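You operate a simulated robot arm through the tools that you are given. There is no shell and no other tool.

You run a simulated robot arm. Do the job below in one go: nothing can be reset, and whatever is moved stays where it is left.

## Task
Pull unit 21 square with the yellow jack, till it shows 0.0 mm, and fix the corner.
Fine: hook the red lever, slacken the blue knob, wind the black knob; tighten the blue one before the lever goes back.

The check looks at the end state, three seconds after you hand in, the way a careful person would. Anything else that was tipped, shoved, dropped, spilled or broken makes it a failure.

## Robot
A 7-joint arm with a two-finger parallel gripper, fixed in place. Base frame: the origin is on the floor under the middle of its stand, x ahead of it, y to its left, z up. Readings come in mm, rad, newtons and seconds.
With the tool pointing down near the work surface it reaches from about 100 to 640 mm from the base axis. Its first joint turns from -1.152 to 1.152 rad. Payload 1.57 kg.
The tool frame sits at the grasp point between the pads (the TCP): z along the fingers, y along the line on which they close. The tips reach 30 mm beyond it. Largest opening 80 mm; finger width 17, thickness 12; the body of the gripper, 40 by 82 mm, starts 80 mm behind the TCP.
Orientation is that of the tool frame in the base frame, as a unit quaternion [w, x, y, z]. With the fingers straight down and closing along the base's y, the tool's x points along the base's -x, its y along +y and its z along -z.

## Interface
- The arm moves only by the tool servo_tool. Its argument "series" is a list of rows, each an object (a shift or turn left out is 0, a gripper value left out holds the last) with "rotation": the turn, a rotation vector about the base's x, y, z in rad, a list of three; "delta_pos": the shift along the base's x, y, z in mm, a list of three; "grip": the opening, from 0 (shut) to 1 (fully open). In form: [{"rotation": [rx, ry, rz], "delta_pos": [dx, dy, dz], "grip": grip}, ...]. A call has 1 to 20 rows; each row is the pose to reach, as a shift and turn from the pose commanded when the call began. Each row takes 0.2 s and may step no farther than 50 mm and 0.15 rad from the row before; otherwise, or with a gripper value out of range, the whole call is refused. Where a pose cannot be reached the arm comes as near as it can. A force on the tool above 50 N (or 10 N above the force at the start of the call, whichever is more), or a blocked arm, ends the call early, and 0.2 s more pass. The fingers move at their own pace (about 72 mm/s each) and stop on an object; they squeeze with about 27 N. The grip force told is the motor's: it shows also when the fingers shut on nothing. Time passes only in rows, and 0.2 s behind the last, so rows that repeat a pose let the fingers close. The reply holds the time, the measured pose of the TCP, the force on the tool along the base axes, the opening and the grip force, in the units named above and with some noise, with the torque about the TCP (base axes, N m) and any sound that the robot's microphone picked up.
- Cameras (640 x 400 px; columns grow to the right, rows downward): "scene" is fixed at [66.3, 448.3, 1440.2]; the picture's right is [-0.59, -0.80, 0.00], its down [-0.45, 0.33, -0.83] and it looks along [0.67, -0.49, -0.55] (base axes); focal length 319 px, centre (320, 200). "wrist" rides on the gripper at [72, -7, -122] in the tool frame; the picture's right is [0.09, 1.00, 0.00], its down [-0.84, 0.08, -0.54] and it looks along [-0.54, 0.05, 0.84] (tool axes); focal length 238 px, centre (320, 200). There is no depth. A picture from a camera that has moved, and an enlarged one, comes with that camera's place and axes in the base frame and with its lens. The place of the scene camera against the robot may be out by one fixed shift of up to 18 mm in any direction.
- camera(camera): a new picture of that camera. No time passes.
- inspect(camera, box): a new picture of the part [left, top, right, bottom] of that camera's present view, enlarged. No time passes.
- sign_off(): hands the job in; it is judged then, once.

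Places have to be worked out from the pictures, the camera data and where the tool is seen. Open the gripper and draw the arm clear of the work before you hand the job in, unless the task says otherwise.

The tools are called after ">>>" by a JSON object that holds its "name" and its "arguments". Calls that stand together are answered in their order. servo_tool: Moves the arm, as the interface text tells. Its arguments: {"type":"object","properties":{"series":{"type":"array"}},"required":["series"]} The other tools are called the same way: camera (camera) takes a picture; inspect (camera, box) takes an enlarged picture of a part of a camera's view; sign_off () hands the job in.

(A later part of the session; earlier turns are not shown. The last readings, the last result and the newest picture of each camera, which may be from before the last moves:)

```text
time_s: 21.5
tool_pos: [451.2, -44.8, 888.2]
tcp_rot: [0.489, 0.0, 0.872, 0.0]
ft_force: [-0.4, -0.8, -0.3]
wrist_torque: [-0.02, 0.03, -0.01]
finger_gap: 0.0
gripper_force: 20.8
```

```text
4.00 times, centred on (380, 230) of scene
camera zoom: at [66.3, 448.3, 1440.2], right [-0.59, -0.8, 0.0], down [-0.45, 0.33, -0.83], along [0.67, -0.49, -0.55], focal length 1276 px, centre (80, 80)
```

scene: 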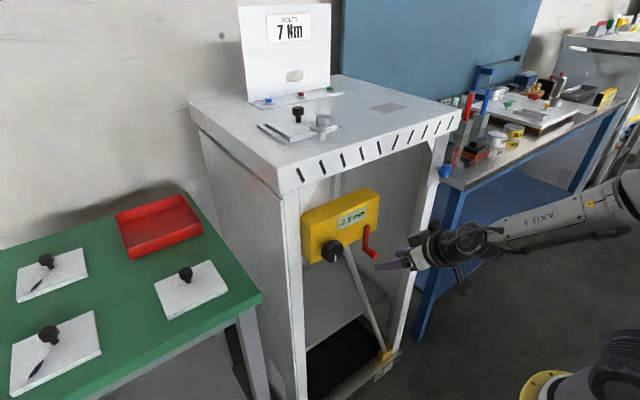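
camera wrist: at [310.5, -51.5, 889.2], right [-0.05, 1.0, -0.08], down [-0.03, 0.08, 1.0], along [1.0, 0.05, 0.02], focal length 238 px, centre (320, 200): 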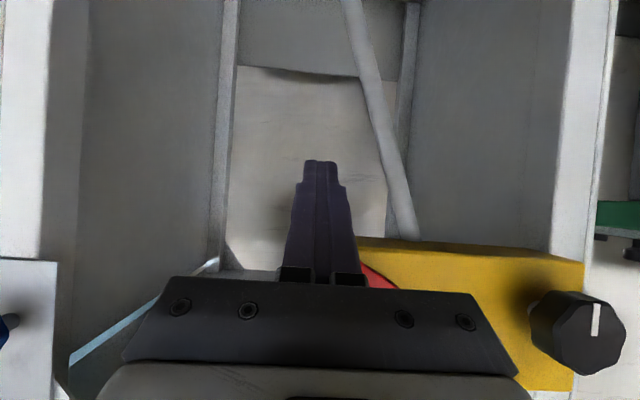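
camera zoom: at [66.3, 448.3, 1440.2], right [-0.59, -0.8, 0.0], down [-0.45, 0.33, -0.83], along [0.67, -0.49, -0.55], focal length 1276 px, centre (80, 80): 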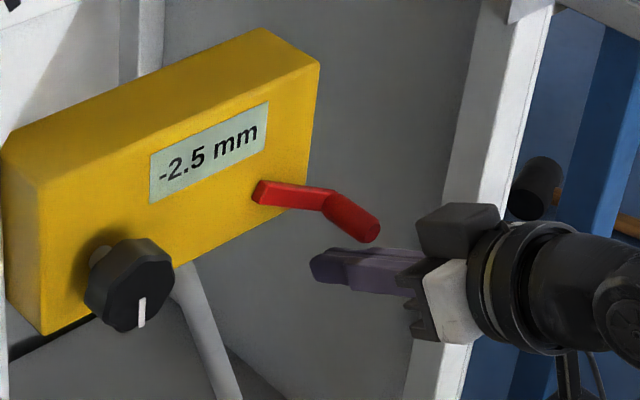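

The closed fingers are below the handle. I raise them slowly and watch the force.

>>> {"name": "servo_tool", "arguments": {"series": [{"delta_pos": [0, 0, 3]}, {"delta_pos": [0, 0, 6]}, {"delta_pos": [0, 0, 9]}, {"delta_pos": [0, 0, 11]}, {"delta_pos": [0, 0, 11]}]}}

>>> {"name": "inspect", "arguments": {"camera": "scene", "box": [320, 180, 440, 280]}}

```text
time_s: 22.7
tool_pos: [451.8, -45.1, 899.4]
tcp_rot: [0.489, 0.0, 0.872, 0.0]
ft_force: [0.1, 0.3, 0.9]
wrist_torque: [0.02, 0.01, 0.03]
finger_gap: 0.1
gripper_force: 20.8
```

```text
4.00 times, centred on (380, 230) of scene
camera zoom: at [66.3, 448.3, 1440.2], right [-0.59, -0.8, 0.0], down [-0.45, 0.33, -0.83], along [0.67, -0.49, -0.55], focal length 1276 px, centre (80, 80)
```

zoom: 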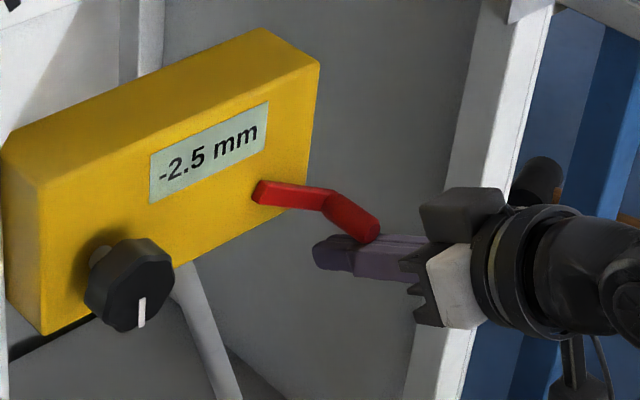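

No contact yet. I keep raising in 2 mm steps.

>>> {"name": "servo_tool", "arguments": {"series": [{"delta_pos": [0, 0, 2]}, {"delta_pos": [0, 0, 4]}, {"delta_pos": [0, 0, 6]}, {"delta_pos": [0, 0, 6]}]}}

>>> {"name": "inspect", "arguments": {"camera": "scene", "box": [320, 180, 440, 280]}}

```text
time_s: 23.7
tool_pos: [448.8, -45.5, 900.9]
tcp_rot: [0.485, 0.0, 0.875, -0.001]
ft_force: [-2.9, -0.6, -15.7]
wrist_torque: [0.0, -0.18, -0.02]
finger_gap: 0.0
gripper_force: 21.5
```

```text
4.00 times, centred on (380, 230) of scene
camera zoom: at [66.5, 448.2, 1440.2], right [-0.59, -0.8, 0.0], down [-0.45, 0.33, -0.83], along [0.67, -0.49, -0.55], focal length 1276 px, centre (80, 80)
```

zoom: 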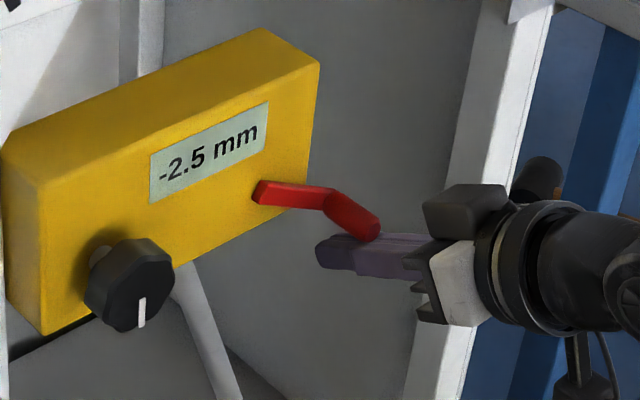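

Contact made: 16 N and the lever holds firm at this angle. I push somewhat harder to distinguish a stop from a detent.

>>> {"name": "servo_tool", "arguments": {"series": [{"delta_pos": [0, 0, 3]}, {"delta_pos": [0, 0, 6]}, {"delta_pos": [0, 0, 9]}, {"delta_pos": [0, 0, 9]}]}}

>>> {"name": "inspect", "arguments": {"camera": "scene", "box": [320, 180, 440, 280]}}

```text
time_s: 24.7
tool_pos: [445.6, -44.3, 903.9]
tcp_rot: [0.478, 0.0, 0.878, 0.001]
ft_force: [-6.3, 3.7, -31.7]
wrist_torque: [-0.09, -0.17, -0.01]
finger_gap: 0.1
gripper_force: 20.9
```

```text
4.00 times, centred on (380, 230) of scene
camera zoom: at [66.6, 448.4, 1440.2], right [-0.59, -0.8, 0.0], down [-0.45, 0.33, -0.83], along [0.67, -0.49, -0.55], focal length 1276 px, centre (80, 80)
```

zoom: 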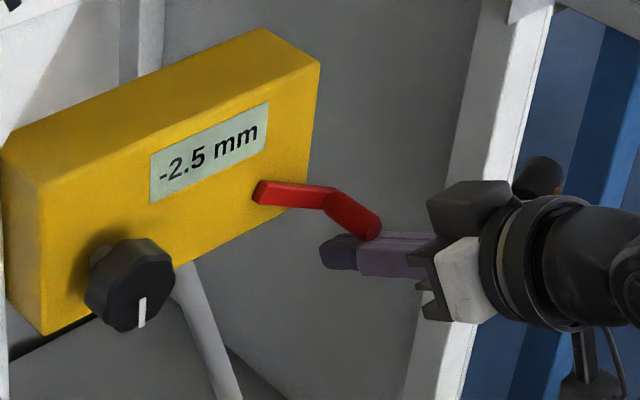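

A hard stop: 32 N and no movement, so the lever is fully thrown at about 62° and stays there. I back the fingers off downward and out, then swing over to the blue knob, which I place near [487,-283,1010].

>>> {"name": "servo_tool", "arguments": {"series": [{"delta_pos": [0, 0, -12]}, {"delta_pos": [-10, 0, -24]}, {"delta_pos": [-45, 0, -24]}, {"delta_pos": [-75, 0, -10]}, {"delta_pos": [-85, -10, 20]}, {"delta_pos": [-85, -20, 50]}]}}

>>> {"name": "inspect", "arguments": {"camera": "scene", "box": [320, 180, 480, 300]}}

```text
time_s: 26.1
tool_pos: [364.5, -66.3, 962.7]
tcp_rot: [0.489, 0.0, 0.872, -0.001]
ft_force: [-0.9, -0.2, 0.3]
wrist_torque: [-0.02, -0.01, -0.03]
finger_gap: 0.1
gripper_force: 20.9
```

```text
3.33 times, centred on (400, 240) of scene
camera zoom: at [66.3, 448.3, 1440.2], right [-0.59, -0.8, 0.0], down [-0.45, 0.33, -0.83], along [0.67, -0.49, -0.55], focal length 1063 px, centre (53, 67)
```

zoom: 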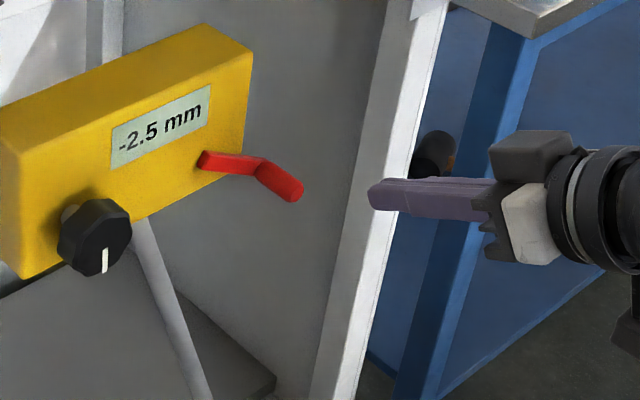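

The lever holds its thrown position. I travel to a point in front of the blue knob, levelling the tool on the way and opening the gripper.

>>> {"name": "servo_tool", "arguments": {"series": [{"delta_pos": [0, -20, 15], "rotation": [0, -0.06, 0], "grip": 0.9}, {"delta_pos": [0, -55, 30], "rotation": [0, -0.14, 0], "grip": 0.9}, {"delta_pos": [0, -90, 45], "rotation": [0, -0.22, 0], "grip": 0.9}, {"delta_pos": [0, -125, 55], "rotation": [0, -0.3, 0], "grip": 0.9}, {"delta_pos": [0, -160, 60], "rotation": [0, -0.38, 0], "grip": 0.9}, {"delta_pos": [0, -195, 60], "rotation": [0, -0.46, 0], "grip": 0.9}, {"delta_pos": [0, -217, 60], "rotation": [0, -0.546, 0], "grip": 0.9}, {"delta_pos": [0, -217, 60], "rotation": [0, -0.546, 0], "grip": 0.9}]}}

>>> {"name": "camera", "arguments": {"camera": "wrist"}}

>>> {"name": "camera", "arguments": {"camera": "scene"}}

```text
time_s: 27.9
tool_pos: [365.0, -282.1, 1023.0]
tcp_rot: [0.707, 0.0, 0.707, 0.0]
ft_force: [0.4, 0.1, 0.4]
wrist_torque: [0.01, -0.01, 0.04]
finger_gap: 72.0
gripper_force: 0.0
```

```text
taken
camera wrist: at [244.1, -288.1, 950.2], right [0.0, 1.0, -0.09], down [-0.54, 0.08, 0.84], along [0.84, 0.05, 0.54], focal length 238 px, centre (320, 200)
```

wrist: 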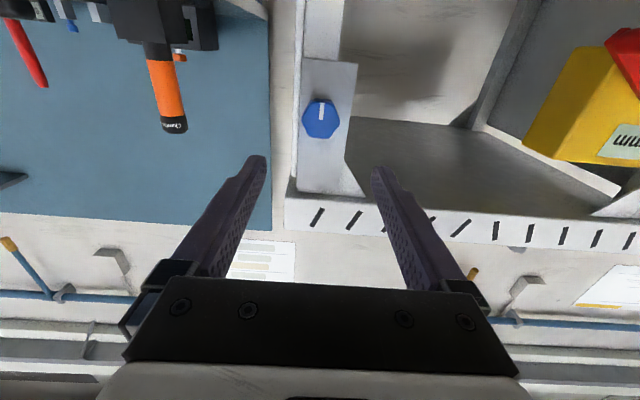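

```text
taken
```

scene: 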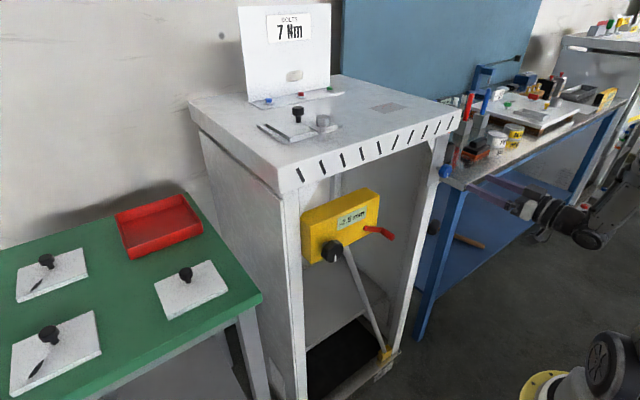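

Level pose reached in front of the blue knob. I enlarge the wrist view to measure the knob exactly.

>>> {"name": "inspect", "arguments": {"camera": "wrist", "box": [280, 60, 380, 200]}}

>>> {"name": "inspect", "arguments": {"camera": "scene", "box": [410, 130, 530, 230]}}

```text
2.86 times, centred on (330, 130) of wrist
camera zoom: at [244.1, -288.1, 950.2], right [0.0, 1.0, -0.09], down [-0.54, 0.08, 0.84], along [0.84, 0.05, 0.54], focal length 681 px, centre (291, 400)
```

zoom: 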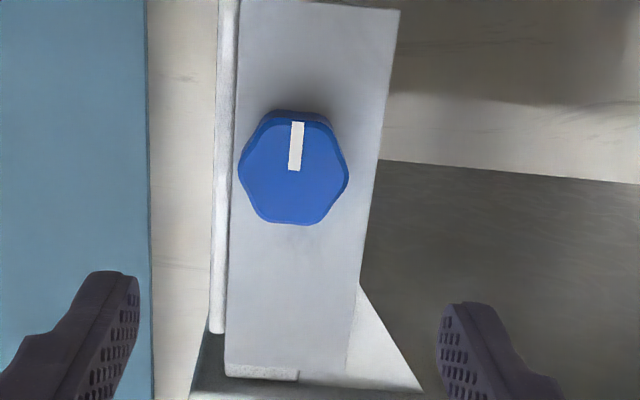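

```text
4.00 times, centred on (470, 180) of scene
camera zoom: at [66.3, 448.3, 1440.2], right [-0.59, -0.8, 0.0], down [-0.45, 0.33, -0.83], along [0.67, -0.49, -0.55], focal length 1276 px, centre (-280, 280)
```

zoom: 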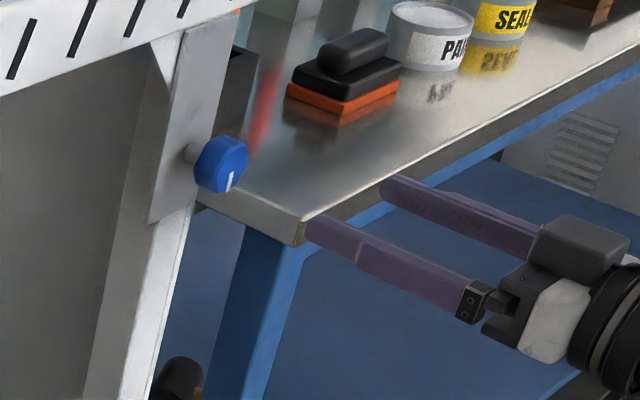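

The blue knob is a six-lobed hex, about 38 mm across, face at x≈484, axis y≈-281.5, z≈1010.5, plate behind at x≈509, with flats facing up/down. I'll roll the tool +90° in front of it so the jaws meet the top/bottom flats and leave room to turn counter-clockwise.

>>> {"name": "servo_tool", "arguments": {"series": [{"delta_pos": [6, 0, -2], "rotation": [0.14, 0, 0], "grip": 0.75}, {"delta_pos": [12, 0, -4], "rotation": [0.28, 0, 0]}, {"delta_pos": [18, 0, -6], "rotation": [0.42, 0, 0]}, {"delta_pos": [24, 0, -8], "rotation": [0.56, 0, 0]}, {"delta_pos": [30, 0, -10], "rotation": [0.7, 0, 0]}, {"delta_pos": [36, 0, -12], "rotation": [0.84, 0, 0]}, {"delta_pos": [42, 0.5, -12.5], "rotation": [0.98, 0, 0]}, {"delta_pos": [48, 0.5, -12.5], "rotation": [1.12, 0, 0]}, {"delta_pos": [54, 0.5, -12.5], "rotation": [1.26, 0, 0]}, {"delta_pos": [60, 0.5, -12.5], "rotation": [1.4, 0, 0]}, {"delta_pos": [65, 0.5, -12.5], "rotation": [1.5, 0, 0]}, {"delta_pos": [65, 0.5, -12.5], "rotation": [1.5708, 0, 0]}, {"delta_pos": [65, 0.5, -12.5], "rotation": [1.5708, 0, 0]}]}}

>>> {"name": "camera", "arguments": {"camera": "wrist"}}

>>> {"name": "camera", "arguments": {"camera": "scene"}}

```text
time_s: 30.7
tool_pos: [430.6, -281.1, 1010.3]
tcp_rot: [0.5, 0.499, 0.501, 0.5]
ft_force: [0.1, -0.8, 0.8]
wrist_torque: [-0.02, 0.01, 0.0]
finger_gap: 60.1
gripper_force: 0.0
```

```text
taken
camera wrist: at [309.4, -209.7, 1003.7], right [0.0, 0.09, 1.0], down [-0.54, -0.84, 0.08], along [0.84, -0.54, 0.05], focal length 238 px, centre (320, 200)
```

wrist: 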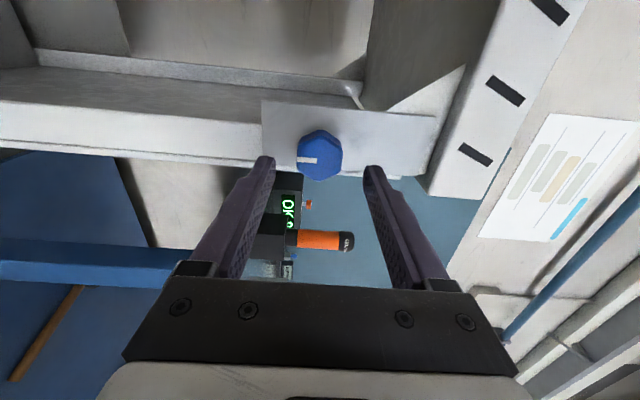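

```text
taken
```

scene: 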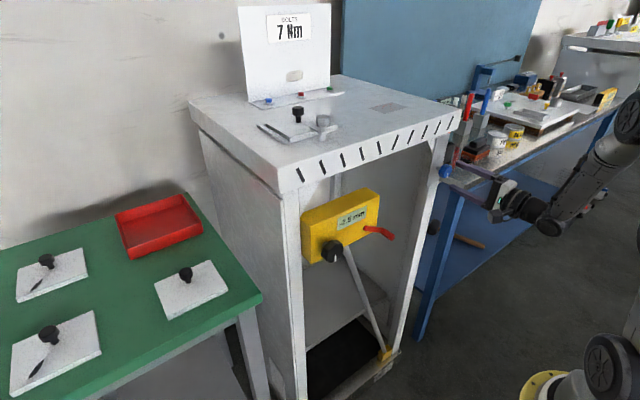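

The roll works and the knob projects where I expect. I zoom in to check centring before advancing.

>>> {"name": "inspect", "arguments": {"camera": "wrist", "box": [240, 90, 400, 220]}}

>>> {"name": "inspect", "arguments": {"camera": "scene", "box": [410, 130, 530, 230]}}

```text
3.08 times, centred on (320, 155) of wrist
camera zoom: at [309.4, -209.7, 1003.7], right [0.0, 0.09, 1.0], down [-0.54, -0.84, 0.08], along [0.84, -0.54, 0.05], focal length 733 px, centre (320, 338)
```

zoom: 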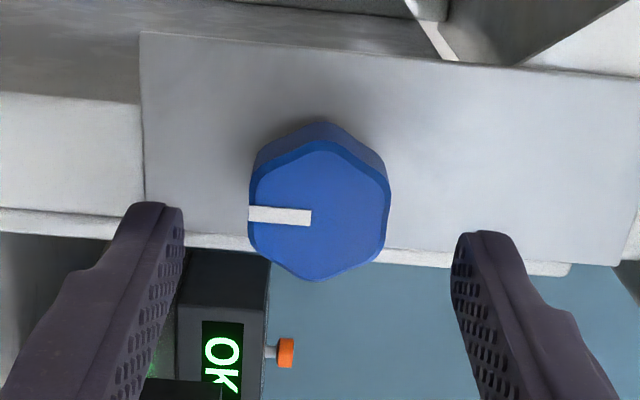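

```text
4.00 times, centred on (470, 180) of scene
camera zoom: at [66.3, 448.3, 1440.2], right [-0.59, -0.8, 0.0], down [-0.45, 0.33, -0.83], along [0.67, -0.49, -0.55], focal length 1276 px, centre (-280, 280)
```

zoom: 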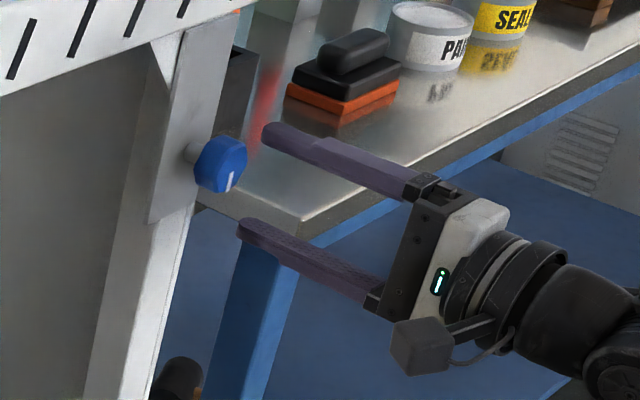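

Knob confirmed: face x≈482, y≈-282, z≈1010.5, about 36 mm across the flats. I advance to TCP x=468 (tips at 498, 11 mm short of the plate) and close.

>>> {"name": "servo_tool", "arguments": {"series": [{"delta_pos": [12, -0.8, 0.2]}, {"delta_pos": [25, -0.8, 0.2]}, {"delta_pos": [37.5, -0.8, 0.2]}, {"delta_pos": [37.5, -0.8, 0.2]}, {"delta_pos": [37.5, -0.8, 0.2], "grip": 0.5}, {"delta_pos": [37.5, -0.8, 0.2], "grip": 0.3}, {"delta_pos": [37.5, -0.8, 0.2], "grip": 0.3}]}}

>>> {"name": "camera", "arguments": {"camera": "wrist"}}

>>> {"name": "inspect", "arguments": {"camera": "scene", "box": [410, 130, 530, 230]}}

```text
time_s: 32.3
tool_pos: [468.0, -283.0, 1008.9]
tcp_rot: [0.499, 0.499, 0.501, 0.501]
ft_force: [5.0, -0.8, -1.3]
wrist_torque: [-0.02, 0.01, -0.24]
finger_gap: 37.8
gripper_force: 43.9
```

```text
taken
camera wrist: at [347.1, -210.8, 1003.4], right [0.0, 0.09, 1.0], down [-0.54, -0.84, 0.08], along [0.84, -0.54, 0.05], focal length 238 px, centre (320, 200)
```

wrist: 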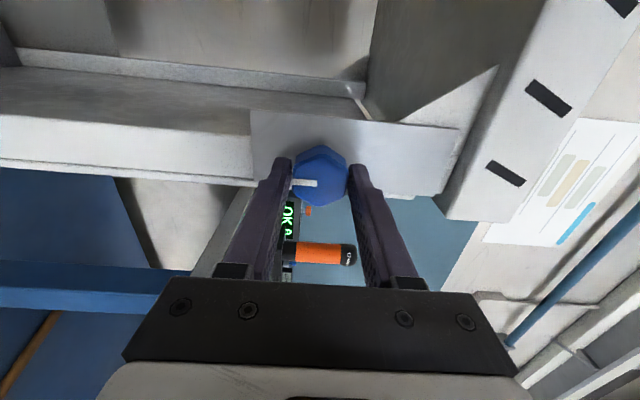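

```text
4.00 times, centred on (470, 180) of scene
camera zoom: at [66.5, 448.2, 1440.2], right [-0.59, -0.8, 0.0], down [-0.45, 0.33, -0.83], along [0.67, -0.49, -0.55], focal length 1276 px, centre (-280, 280)
```

zoom: 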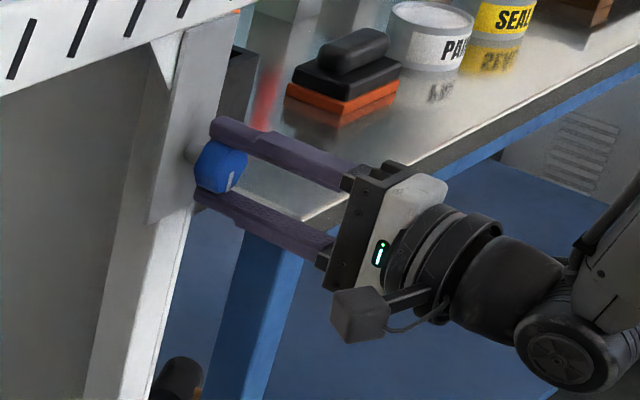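

Grip is on at 37.8 mm. I turn counter-clockwise (negative about x) a little and check torque and sliding.

>>> {"name": "servo_tool", "arguments": {"series": [{"rotation": [-0.06, 0, 0]}, {"rotation": [-0.12, 0, 0]}, {"rotation": [-0.18, 0, 0]}, {"rotation": [-0.18, 0, 0]}]}}

>>> {"name": "inspect", "arguments": {"camera": "wrist", "box": [240, 110, 400, 230]}}

```text
time_s: 33.3
tool_pos: [469.9, -282.7, 1009.7]
tcp_rot: [0.542, 0.452, 0.544, 0.453]
ft_force: [11.0, 0.1, -4.8]
wrist_torque: [-0.01, -0.27, -1.15]
finger_gap: 37.8
gripper_force: 43.5
```

```text
3.33 times, centred on (320, 170) of wrist
camera zoom: at [347.1, -213.2, 990.8], right [0.0, 0.27, 0.96], down [-0.54, -0.81, 0.23], along [0.84, -0.52, 0.15], focal length 794 px, centre (320, 300)
```

zoom: 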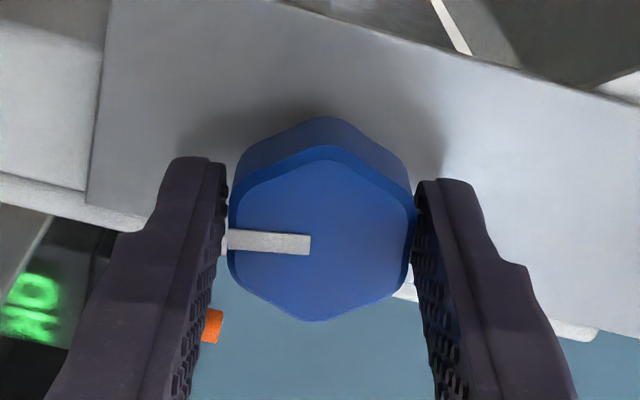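

The knob turns with the jaws and shows little resisting torque about x. I keep turning counter-clockwise.

>>> {"name": "servo_tool", "arguments": {"series": [{"rotation": [-0.12, 0, 0]}, {"rotation": [-0.24, 0, 0]}, {"rotation": [-0.36, 0, 0]}, {"rotation": [-0.48, 0, 0]}, {"rotation": [-0.6, 0, 0]}, {"rotation": [-0.6, 0, 0]}]}}

>>> {"name": "inspect", "arguments": {"camera": "wrist", "box": [240, 110, 400, 230]}}

>>> {"name": "inspect", "arguments": {"camera": "scene", "box": [320, 150, 500, 290]}}

```text
time_s: 34.7
tool_pos: [469.4, -282.9, 1011.0]
tcp_rot: [0.652, 0.271, 0.654, 0.273]
ft_force: [14.8, -7.1, -4.1]
wrist_torque: [-0.01, 0.29, 0.12]
finger_gap: 37.8
gripper_force: 43.9
```

```text
3.33 times, centred on (320, 170) of wrist
camera zoom: at [347.0, -236.1, 955.3], right [0.0, 0.77, 0.64], down [-0.54, -0.54, 0.65], along [0.84, -0.35, 0.41], focal length 794 px, centre (320, 300)
```

zoom: 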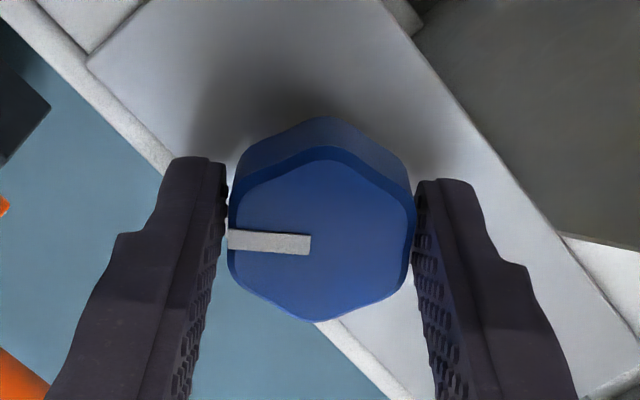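

```text
2.86 times, centred on (410, 220) of scene
camera zoom: at [66.9, 448.1, 1440.3], right [-0.59, -0.8, 0.0], down [-0.45, 0.33, -0.83], along [0.67, -0.49, -0.55], focal length 911 px, centre (63, 143)
```

zoom: 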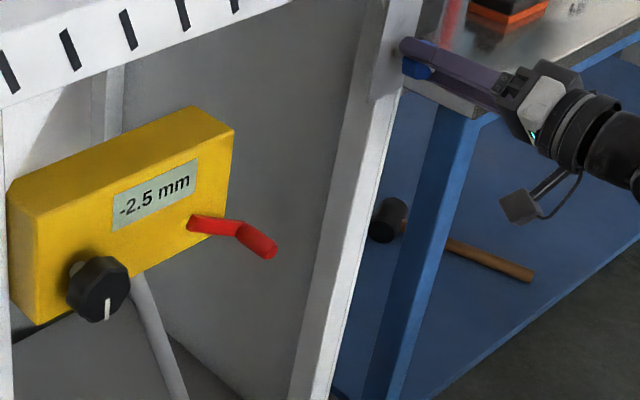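

Mark follows the jaws; 45° turned so far, no slip. I continue another ~1.3 rad.

>>> {"name": "servo_tool", "arguments": {"series": [{"rotation": [-0.13, 0, 0]}, {"rotation": [-0.26, 0, 0]}, {"rotation": [-0.39, 0, 0]}, {"rotation": [-0.52, 0, 0]}, {"rotation": [-0.65, 0, 0]}, {"rotation": [-0.78, 0, 0]}, {"rotation": [-0.91, 0, 0]}, {"rotation": [-1.04, 0, 0]}, {"rotation": [-1.17, 0, 0]}, {"rotation": [-1.3, 0, 0]}, {"rotation": [-1.3, 0, 0]}]}}

>>> {"name": "inspect", "arguments": {"camera": "wrist", "box": [240, 110, 400, 230]}}

>>> {"name": "inspect", "arguments": {"camera": "scene", "box": [320, 150, 500, 290]}}

```text
time_s: 37.1
tool_pos: [467.9, -283.0, 1011.0]
tcp_rot: [0.684, -0.178, 0.685, -0.179]
ft_force: [3.6, 4.1, 0.7]
wrist_torque: [0.38, -0.37, 0.29]
finger_gap: 37.3
gripper_force: 44.1
```

```text
3.33 times, centred on (320, 170) of wrist
camera zoom: at [346.5, -322.4, 951.8], right [0.0, 0.82, -0.57], down [-0.54, 0.48, 0.69], along [0.84, 0.31, 0.44], focal length 794 px, centre (320, 300)
```

zoom: 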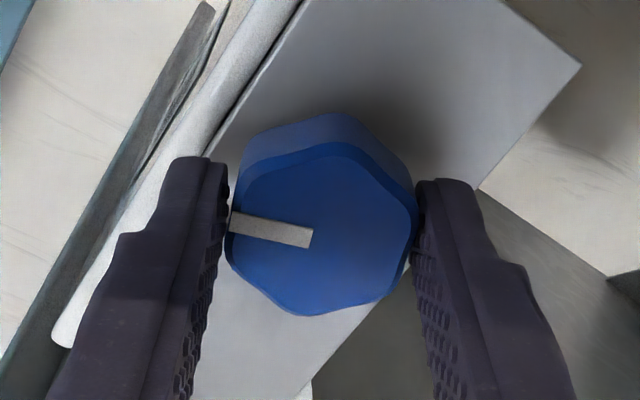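

```text
2.86 times, centred on (410, 220) of scene
camera zoom: at [66.4, 448.4, 1440.2], right [-0.59, -0.8, 0.0], down [-0.45, 0.33, -0.83], along [0.67, -0.49, -0.55], focal length 911 px, centre (63, 143)
```

zoom: 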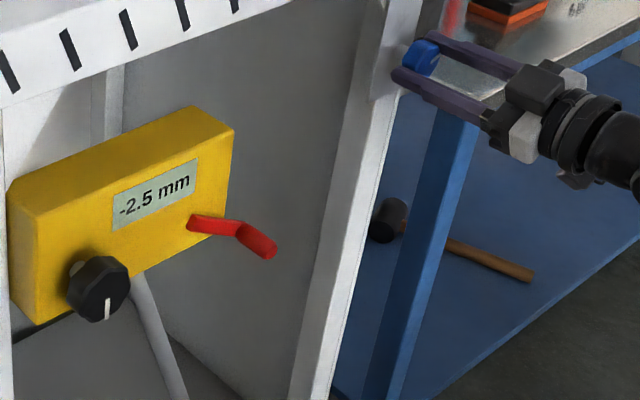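

The mark now lags the jaws by ~10° and torque about x rose to 0.4 N·m: the knob has reached a loose-end stop after about 109° of counter-clockwise turn. I ease back, open, and withdraw to look.

>>> {"name": "servo_tool", "arguments": {"series": [{"rotation": [0.08, 0, 0]}, {"rotation": [0.15, 0, 0]}, {"rotation": [0.15, 0, 0], "grip": 0.6}, {"rotation": [0.15, 0, 0], "grip": 0.75}, {"delta_pos": [-15, 0, 0], "rotation": [0.15, 0, 0], "grip": 0.75}, {"delta_pos": [-40, 0, 0], "rotation": [0.15, 0, 0], "grip": 0.75}, {"delta_pos": [-70, 0, 0], "rotation": [0.15, 0, 0], "grip": 0.75}, {"delta_pos": [-100, 0, 0], "rotation": [0.15, 0, 0], "grip": 0.75}]}}

>>> {"name": "inspect", "arguments": {"camera": "wrist", "box": [220, 60, 420, 200]}}

>>> {"name": "inspect", "arguments": {"camera": "scene", "box": [320, 150, 500, 290]}}

```text
time_s: 38.9
tool_pos: [367.5, -281.8, 1011.7]
tcp_rot: [0.695, -0.126, 0.697, -0.127]
ft_force: [0.0, -0.6, -0.4]
wrist_torque: [0.0, 0.02, 0.05]
finger_gap: 59.9
gripper_force: 0.0
```

```text
2.86 times, centred on (320, 130) of wrist
camera zoom: at [246.4, -313.1, 946.9], right [0.0, 0.9, -0.44], down [-0.54, 0.37, 0.76], along [0.84, 0.24, 0.48], focal length 681 px, centre (320, 400)
```

zoom: 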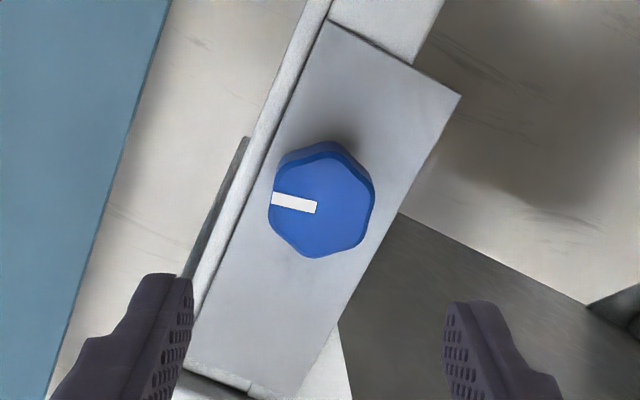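

```text
2.86 times, centred on (410, 220) of scene
camera zoom: at [66.3, 448.3, 1440.2], right [-0.59, -0.8, 0.0], down [-0.45, 0.33, -0.83], along [0.67, -0.49, -0.55], focal length 911 px, centre (63, 143)
```

zoom: 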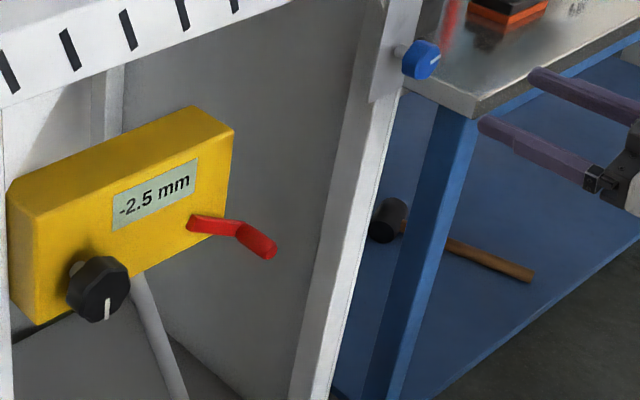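

The blue knob now has its mark pointing to the right (about 109° CCW from start); the lever is still thrown. Next I travel to in front of the black knob at y≈131, keeping 45 mm clear of the lever tip.

>>> {"name": "servo_tool", "arguments": {"series": [{"delta_pos": [0, 40, 0], "rotation": [0.05, 0, 0]}, {"delta_pos": [0, 85, 0], "rotation": [0.1, 0, 0]}, {"delta_pos": [0, 130, 0], "rotation": [0.16, 0, 0]}, {"delta_pos": [0, 175, 0], "rotation": [0.22, 0, 0]}, {"delta_pos": [0, 220, 0], "rotation": [0.28, 0, 0]}, {"delta_pos": [0, 265, 0], "rotation": [0.36, 0, 0]}, {"delta_pos": [0, 310, 0], "rotation": [0.36, 0, 0]}, {"delta_pos": [0, 355, 0], "rotation": [0.36, 0, 0]}, {"delta_pos": [0, 400, 0], "rotation": [0.36, 0, 0]}, {"delta_pos": [0, 413, 0], "rotation": [0.36, 0, 0]}, {"delta_pos": [0, 413, 0], "rotation": [0.36, 0, 0]}]}}

>>> {"name": "camera", "arguments": {"camera": "wrist"}}

```text
time_s: 41.3
tool_pos: [367.9, 131.6, 1011.5]
tcp_rot: [0.706, 0.0, 0.708, 0.0]
ft_force: [0.2, -0.7, 0.1]
wrist_torque: [0.0, -0.01, -0.02]
finger_gap: 60.0
gripper_force: 0.1
```

```text
taken
camera wrist: at [246.7, 125.0, 939.0], right [0.0, 1.0, -0.09], down [-0.54, 0.08, 0.84], along [0.84, 0.05, 0.54], focal length 238 px, centre (320, 200)
```

wrist: 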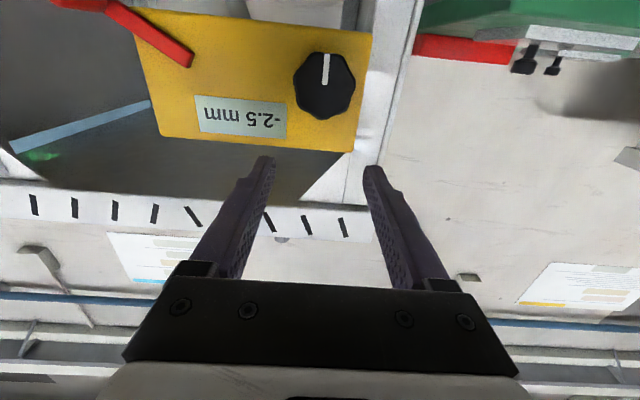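

I'm in front of the black knob. I zoom in on it and the display to fix the lobes' orientation and the knob's position.

>>> {"name": "inspect", "arguments": {"camera": "wrist", "box": [270, 20, 390, 160]}}

```text
2.86 times, centred on (330, 90) of wrist
camera zoom: at [246.7, 125.0, 939.0], right [0.0, 1.0, -0.09], down [-0.54, 0.08, 0.84], along [0.84, 0.05, 0.54], focal length 681 px, centre (291, 514)
```

zoom: 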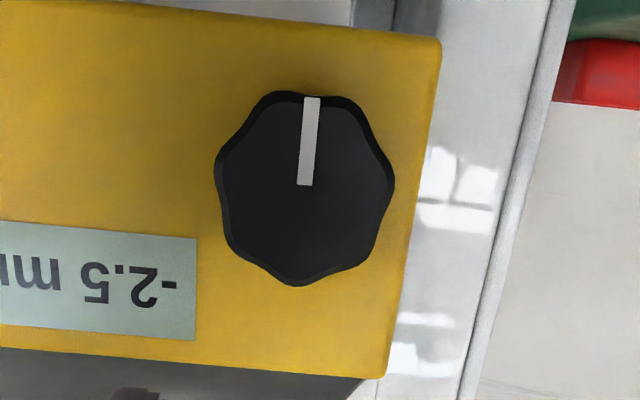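

The black knob has 7 lobes, Ø≈50, centre [454,131.2,965]. I open to 70 mm and test whether a level pose at z=965 is reachable, stopping with tips 19 mm short of it.

>>> {"name": "servo_tool", "arguments": {"series": [{"delta_pos": [10, 0, -12], "grip": 0.9}, {"delta_pos": [20, 0, -24], "grip": 0.9}, {"delta_pos": [30, 0, -36], "grip": 0.9}, {"delta_pos": [37, -0.4, -46.5], "grip": 0.9}, {"delta_pos": [37, -0.4, -46.5], "grip": 0.9}]}}

>>> {"name": "camera", "arguments": {"camera": "wrist"}}

>>> {"name": "inspect", "arguments": {"camera": "scene", "box": [280, 160, 440, 290]}}

```text
time_s: 42.5
tool_pos: [405.7, 130.3, 963.8]
tcp_rot: [0.706, 0.0, 0.708, 0.0]
ft_force: [-0.4, -1.0, 0.0]
wrist_torque: [0.03, -0.01, 0.03]
finger_gap: 72.2
gripper_force: 0.1
```

```text
taken
camera wrist: at [283.8, 124.3, 892.1], right [0.0, 1.0, -0.09], down [-0.54, 0.08, 0.84], along [0.84, 0.05, 0.54], focal length 238 px, centre (320, 200)
```

wrist: 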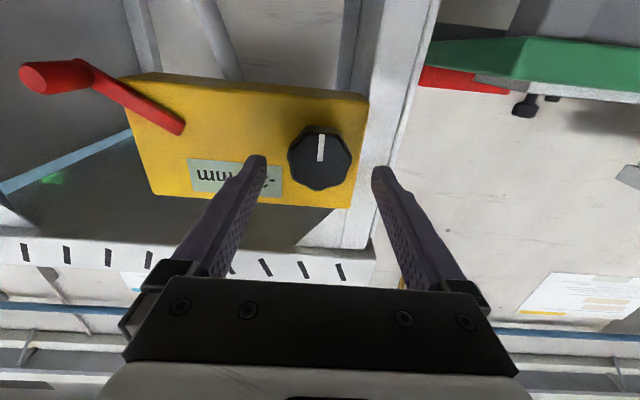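

```text
3.08 times, centred on (360, 225) of scene
camera zoom: at [66.3, 448.3, 1440.2], right [-0.59, -0.8, 0.0], down [-0.45, 0.33, -0.83], along [0.67, -0.49, -0.55], focal length 981 px, centre (197, 123)
```

zoom: 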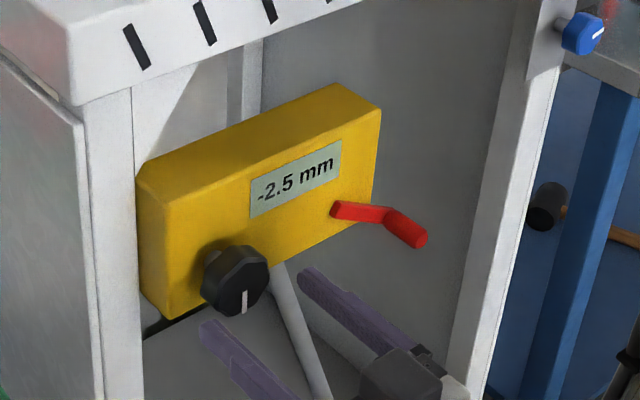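

Reachable and aligned. I advance to TCP x=446 (tips at 476, 6 mm short of the jack face) and close on the knob.

>>> {"name": "servo_tool", "arguments": {"series": [{"delta_pos": [14, 0.5, 0.5]}, {"delta_pos": [28, 0.5, 0.5]}, {"delta_pos": [41, 0.5, 0.5]}, {"delta_pos": [41, 0.5, 0.5], "grip": 0.7}, {"delta_pos": [41, 0.5, 0.5], "grip": 0.4}, {"delta_pos": [41, 0.5, 0.5], "grip": 0.4}]}}

>>> {"name": "camera", "arguments": {"camera": "wrist"}}

>>> {"name": "inspect", "arguments": {"camera": "scene", "box": [280, 160, 440, 290]}}

```text
time_s: 43.9
tool_pos: [447.8, 129.9, 964.4]
tcp_rot: [0.706, 0.001, 0.709, 0.0]
ft_force: [4.2, -1.3, 0.0]
wrist_torque: [-0.02, -0.19, 0.16]
finger_gap: 49.8
gripper_force: 44.7
```

```text
taken
camera wrist: at [325.0, 124.1, 892.9], right [0.0, 1.0, -0.09], down [-0.54, 0.08, 0.84], along [0.84, 0.05, 0.54], focal length 238 px, centre (320, 200)
```

wrist: 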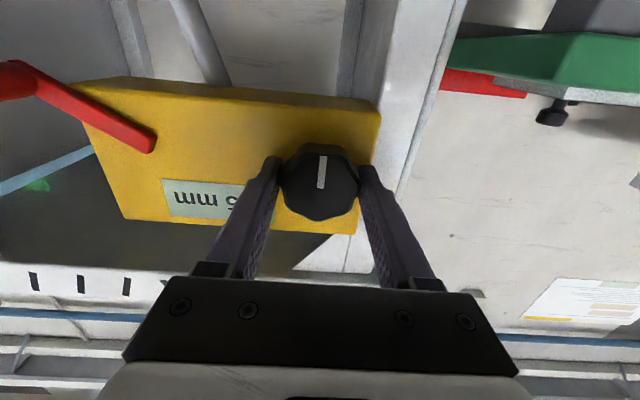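

```text
3.08 times, centred on (360, 225) of scene
camera zoom: at [66.4, 448.2, 1440.2], right [-0.59, -0.8, 0.0], down [-0.45, 0.33, -0.83], along [0.67, -0.49, -0.55], focal length 981 px, centre (197, 123)
```

zoom: 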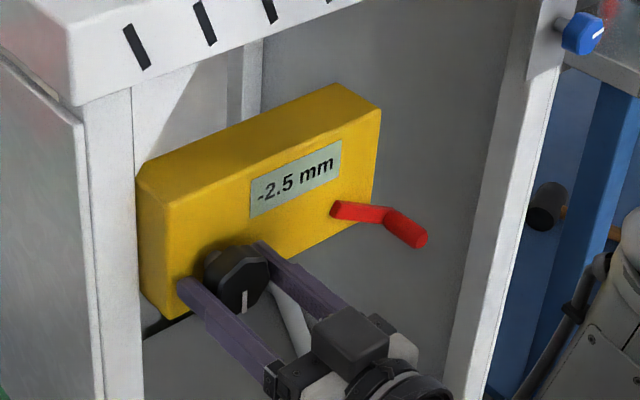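

Knob gripped at 49.8 mm, and the display is readable from the scene camera. I wind clockwise a little (positive about x) and watch the display and torque.

>>> {"name": "servo_tool", "arguments": {"series": [{"rotation": [0.1, 0, 0]}, {"rotation": [0.2, 0, 0]}, {"rotation": [0.3, 0, 0]}, {"rotation": [0.3, 0, 0]}]}}

>>> {"name": "inspect", "arguments": {"camera": "wrist", "box": [240, 110, 400, 230]}}

>>> {"name": "inspect", "arguments": {"camera": "scene", "box": [280, 160, 440, 290]}}

```text
time_s: 44.9
tool_pos: [446.8, 130.1, 965.1]
tcp_rot: [0.698, 0.106, 0.7, 0.106]
ft_force: [7.0, -1.2, -2.9]
wrist_torque: [0.01, -0.51, -0.01]
finger_gap: 49.9
gripper_force: 45.4
```

```text
3.33 times, centred on (320, 170) of wrist
camera zoom: at [324.9, 145.7, 894.3], right [0.0, 0.98, 0.21], down [-0.54, -0.18, 0.82], along [0.84, -0.11, 0.53], focal length 794 px, centre (320, 300)
```

zoom: 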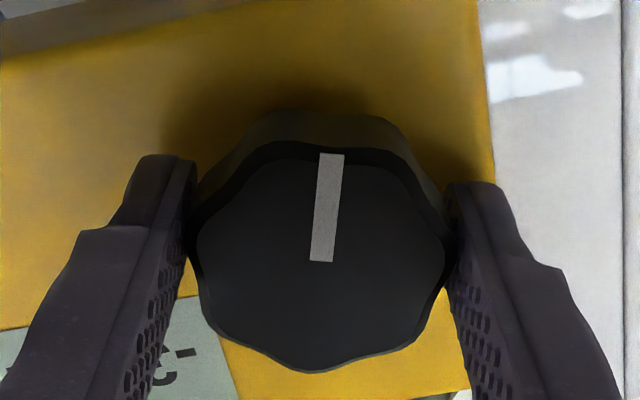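

```text
3.08 times, centred on (360, 225) of scene
camera zoom: at [66.5, 448.3, 1440.2], right [-0.59, -0.8, 0.0], down [-0.45, 0.33, -0.83], along [0.67, -0.49, -0.55], focal length 981 px, centre (197, 123)
```

zoom: 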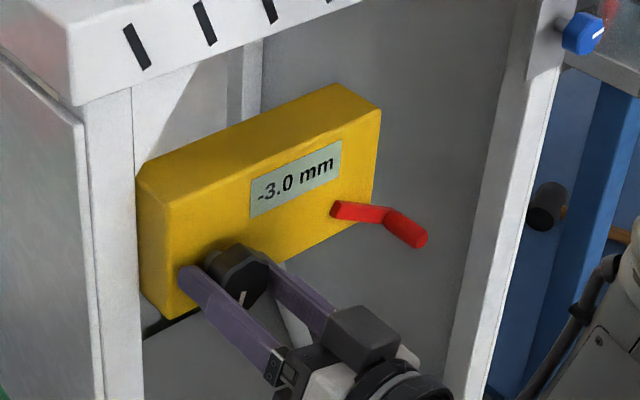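

Clockwise takes it to -3.0 (≈1.7 mm per rad), so it must go counter-clockwise by about 1.8 rad. I turn back in stages, reading the display.

>>> {"name": "servo_tool", "arguments": {"series": [{"rotation": [-0.12, 0, 0]}, {"rotation": [-0.24, 0, 0]}, {"rotation": [-0.36, 0, 0]}, {"rotation": [-0.48, 0, 0]}, {"rotation": [-0.6, 0, 0]}, {"rotation": [-0.72, 0, 0]}, {"rotation": [-0.84, 0, 0]}, {"rotation": [-0.96, 0, 0]}, {"rotation": [-0.96, 0, 0]}]}}

>>> {"name": "inspect", "arguments": {"camera": "wrist", "box": [240, 110, 400, 230]}}

>>> {"name": "inspect", "arguments": {"camera": "scene", "box": [280, 160, 440, 290]}}

```text
time_s: 46.9
tool_pos: [446.6, 129.6, 963.5]
tcp_rot: [0.667, -0.228, 0.67, -0.232]
ft_force: [11.8, -10.4, -2.0]
wrist_torque: [-0.01, -0.35, 0.21]
finger_gap: 49.7
gripper_force: 44.7
```

```text
3.33 times, centred on (320, 170) of wrist
camera zoom: at [324.8, 81.5, 912.3], right [0.0, 0.73, -0.68], down [-0.54, 0.58, 0.61], along [0.84, 0.37, 0.39], focal length 794 px, centre (320, 300)
```

zoom: 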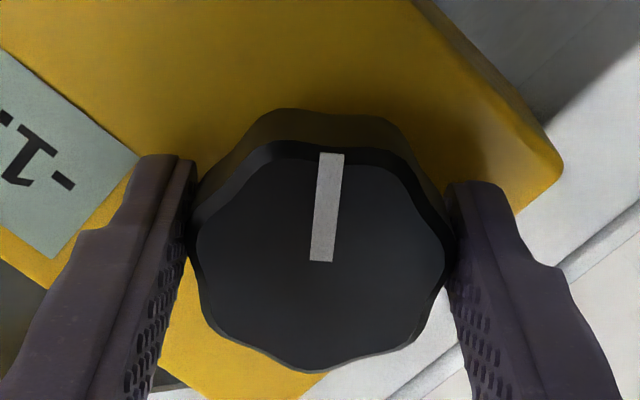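

```text
3.08 times, centred on (360, 225) of scene
camera zoom: at [66.7, 448.0, 1440.3], right [-0.59, -0.8, 0.0], down [-0.45, 0.33, -0.83], along [0.67, -0.49, -0.55], focal length 981 px, centre (197, 123)
```

zoom: 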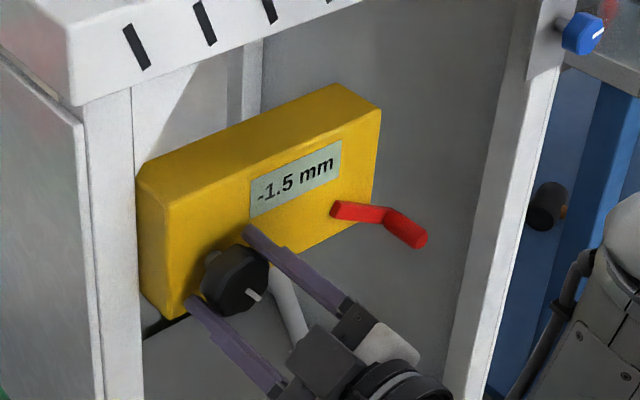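

Display reads -1.5; slope ≈1.56 mm/rad. I continue about 0.72 rad more, then read again.

>>> {"name": "servo_tool", "arguments": {"series": [{"rotation": [-0.12, 0, 0]}, {"rotation": [-0.24, 0, 0]}, {"rotation": [-0.36, 0, 0]}, {"rotation": [-0.48, 0, 0]}, {"rotation": [-0.6, 0, 0]}, {"rotation": [-0.72, 0, 0]}, {"rotation": [-0.72, 0, 0]}]}}

>>> {"name": "inspect", "arguments": {"camera": "wrist", "box": [240, 110, 400, 230]}}

>>> {"name": "inspect", "arguments": {"camera": "scene", "box": [280, 160, 440, 290]}}

```text
time_s: 48.5
tool_pos: [447.2, 129.7, 965.3]
tcp_rot: [0.544, -0.449, 0.546, -0.452]
ft_force: [8.2, -18.8, 2.8]
wrist_torque: [-0.01, -0.18, 0.25]
finger_gap: 49.7
gripper_force: 45.5
```

```text
3.33 times, centred on (320, 170) of wrist
camera zoom: at [324.7, 59.0, 957.8], right [0.0, 0.1, -1.0], down [-0.54, 0.84, 0.08], along [0.84, 0.53, 0.05], focal length 794 px, centre (320, 300)
```

zoom: 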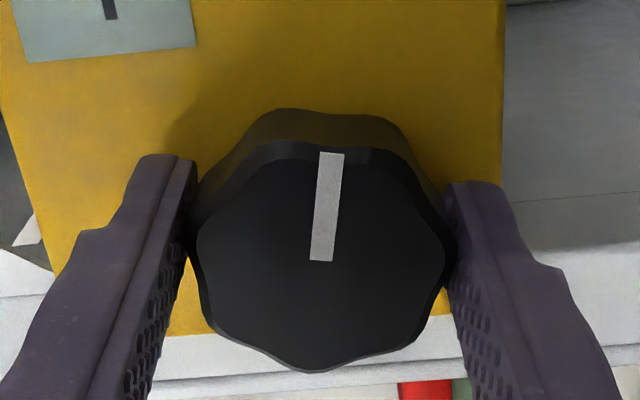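

```text
3.08 times, centred on (360, 225) of scene
camera zoom: at [66.5, 447.8, 1440.4], right [-0.59, -0.8, 0.0], down [-0.45, 0.33, -0.83], along [0.67, -0.49, -0.55], focal length 981 px, centre (197, 123)
```

zoom: 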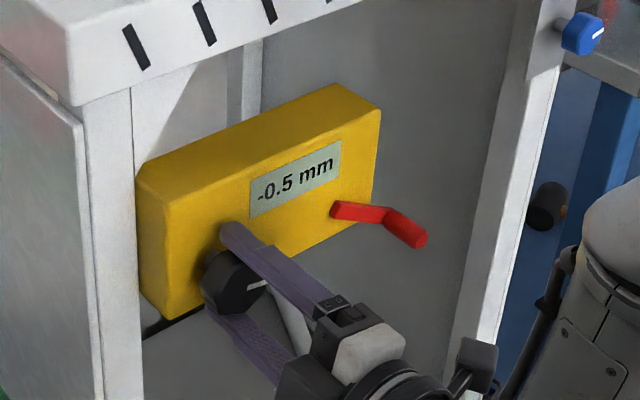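

Display reads -0.5 with the knob following well. I turn a further 0.26 rad in small steps, easing 1 mm in -y to relieve the side force.

>>> {"name": "servo_tool", "arguments": {"series": [{"delta_pos": [0, -0.4, 0], "rotation": [-0.09, 0, 0]}, {"delta_pos": [0, -0.8, 0], "rotation": [-0.18, 0, 0]}, {"delta_pos": [0, -1, 0], "rotation": [-0.26, 0, 0]}, {"delta_pos": [0, -1, 0], "rotation": [-0.26, 0, 0]}]}}

>>> {"name": "inspect", "arguments": {"camera": "scene", "box": [280, 160, 440, 290]}}

```text
time_s: 49.5
tool_pos: [446.6, 128.8, 965.2]
tcp_rot: [-0.482, 0.516, -0.482, 0.519]
ft_force: [9.8, -8.0, 6.3]
wrist_torque: [0.02, 0.38, -1.03]
finger_gap: 49.8
gripper_force: 45.3
```

```text
3.08 times, centred on (360, 225) of scene
camera zoom: at [66.5, 448.1, 1440.3], right [-0.59, -0.8, 0.0], down [-0.45, 0.33, -0.83], along [0.67, -0.49, -0.55], focal length 981 px, centre (197, 123)
```

zoom: 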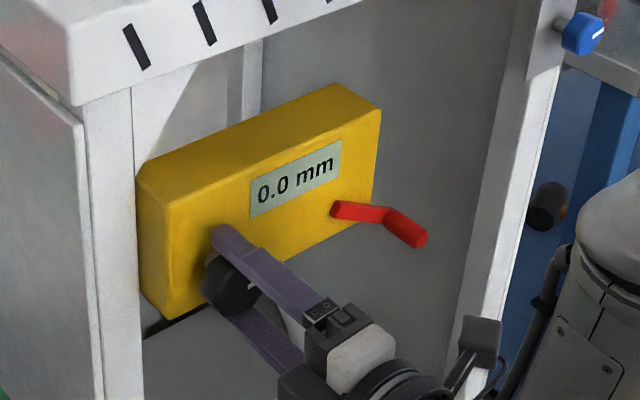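

Display shows 0.0. Since all readings have been multiples of 0.5, I want to know the display's resolution, so I probe by ±0.1 rad to centre it.

>>> {"name": "servo_tool", "arguments": {"series": [{"rotation": [-0.05, 0, 0]}, {"rotation": [-0.1, 0, 0]}, {"rotation": [-0.1, 0, 0]}]}}

>>> {"name": "inspect", "arguments": {"camera": "scene", "box": [280, 160, 440, 290]}}

>>> {"name": "inspect", "arguments": {"camera": "wrist", "box": [240, 110, 400, 230]}}

```text
time_s: 50.3
tool_pos: [447.3, 128.4, 964.5]
tcp_rot: [-0.455, 0.539, -0.457, 0.542]
ft_force: [7.8, -4.9, 6.9]
wrist_torque: [0.01, -0.18, -0.95]
finger_gap: 49.9
gripper_force: 44.9
```

```text
3.08 times, centred on (360, 225) of scene
camera zoom: at [66.5, 448.1, 1440.3], right [-0.59, -0.8, 0.0], down [-0.45, 0.33, -0.83], along [0.67, -0.49, -0.55], focal length 981 px, centre (197, 123)
```

zoom: 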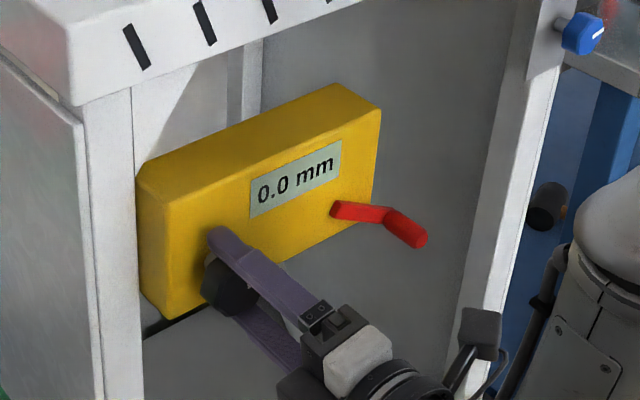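

```text
3.33 times, centred on (320, 170) of wrist
camera zoom: at [324.9, 60.7, 983.4], right [0.0, -0.26, -0.97], down [-0.54, 0.81, -0.22], along [0.84, 0.52, -0.14], focal length 794 px, centre (320, 300)
```

zoom: 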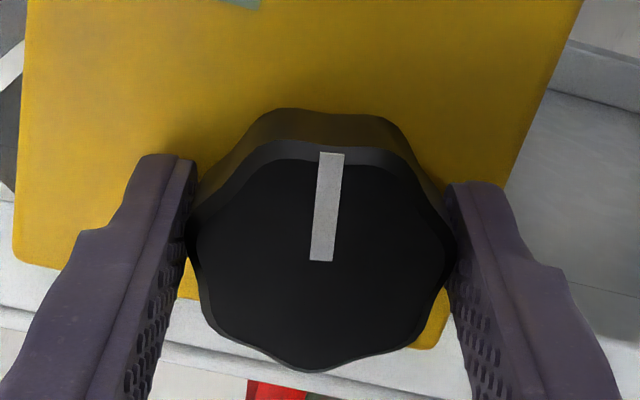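

Still 0.0 after 0.1 rad more, so the display steps in 0.5 mm. I look for the upper edge of the 0.0 band, to centre within it.

>>> {"name": "servo_tool", "arguments": {"series": [{"rotation": [-0.06, 0, 0]}, {"rotation": [-0.06, 0, 0]}]}}

>>> {"name": "inspect", "arguments": {"camera": "scene", "box": [320, 190, 400, 260]}}

```text
time_s: 50.9
tool_pos: [447.3, 129.7, 965.5]
tcp_rot: [-0.44, 0.552, -0.44, 0.555]
ft_force: [10.1, -7.3, 10.7]
wrist_torque: [0.05, 0.52, 0.7]
finger_gap: 49.6
gripper_force: 45.5
```

```text
5.71 times, centred on (360, 225) of scene
camera zoom: at [66.5, 448.0, 1440.3], right [-0.59, -0.8, 0.0], down [-0.45, 0.33, -0.83], along [0.67, -0.49, -0.55], focal length 1822 px, centre (91, 57)
```

zoom: 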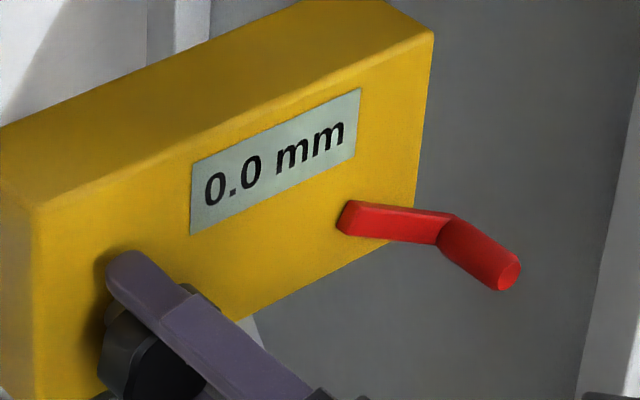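

Still 0.0 at -1.80 rad. One more small step.

>>> {"name": "servo_tool", "arguments": {"series": [{"rotation": [-0.06, 0, 0]}, {"rotation": [-0.06, 0, 0]}]}}

>>> {"name": "inspect", "arguments": {"camera": "scene", "box": [320, 190, 400, 260]}}

```text
time_s: 51.5
tool_pos: [448.1, 128.9, 965.7]
tcp_rot: [-0.423, 0.566, -0.423, 0.568]
ft_force: [9.9, -2.9, 9.7]
wrist_torque: [-0.01, -0.08, -0.1]
finger_gap: 49.8
gripper_force: 45.3
```

```text
5.71 times, centred on (360, 225) of scene
camera zoom: at [66.5, 448.2, 1440.3], right [-0.59, -0.8, 0.0], down [-0.45, 0.33, -0.83], along [0.67, -0.49, -0.55], focal length 1822 px, centre (91, 57)
```

zoom: 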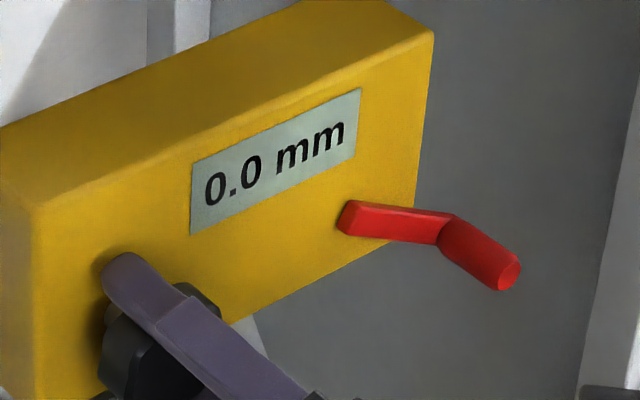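

Still 0.0 at -1.86 rad. I keep stepping to find the change-over.

>>> {"name": "servo_tool", "arguments": {"series": [{"rotation": [-0.08, 0, 0]}, {"rotation": [-0.08, 0, 0]}]}}

>>> {"name": "inspect", "arguments": {"camera": "scene", "box": [320, 190, 400, 260]}}

```text
time_s: 52.1
tool_pos: [446.8, 128.6, 966.0]
tcp_rot: [-0.399, 0.583, -0.399, 0.585]
ft_force: [8.7, -2.7, 11.3]
wrist_torque: [0.0, 0.08, 0.37]
finger_gap: 49.8
gripper_force: 45.2
```

```text
5.71 times, centred on (360, 225) of scene
camera zoom: at [66.4, 448.2, 1440.3], right [-0.59, -0.8, 0.0], down [-0.45, 0.33, -0.83], along [0.67, -0.49, -0.55], focal length 1822 px, centre (91, 57)
```

zoom: 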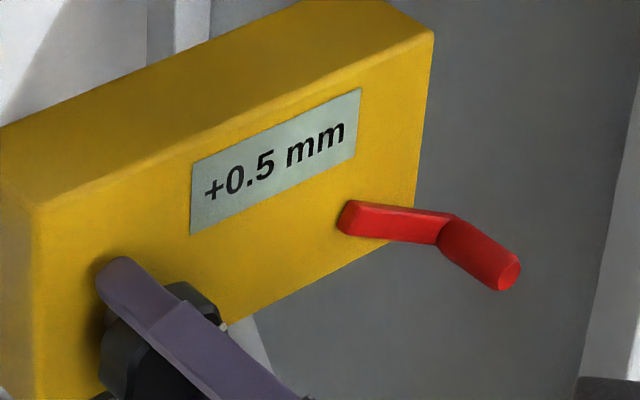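

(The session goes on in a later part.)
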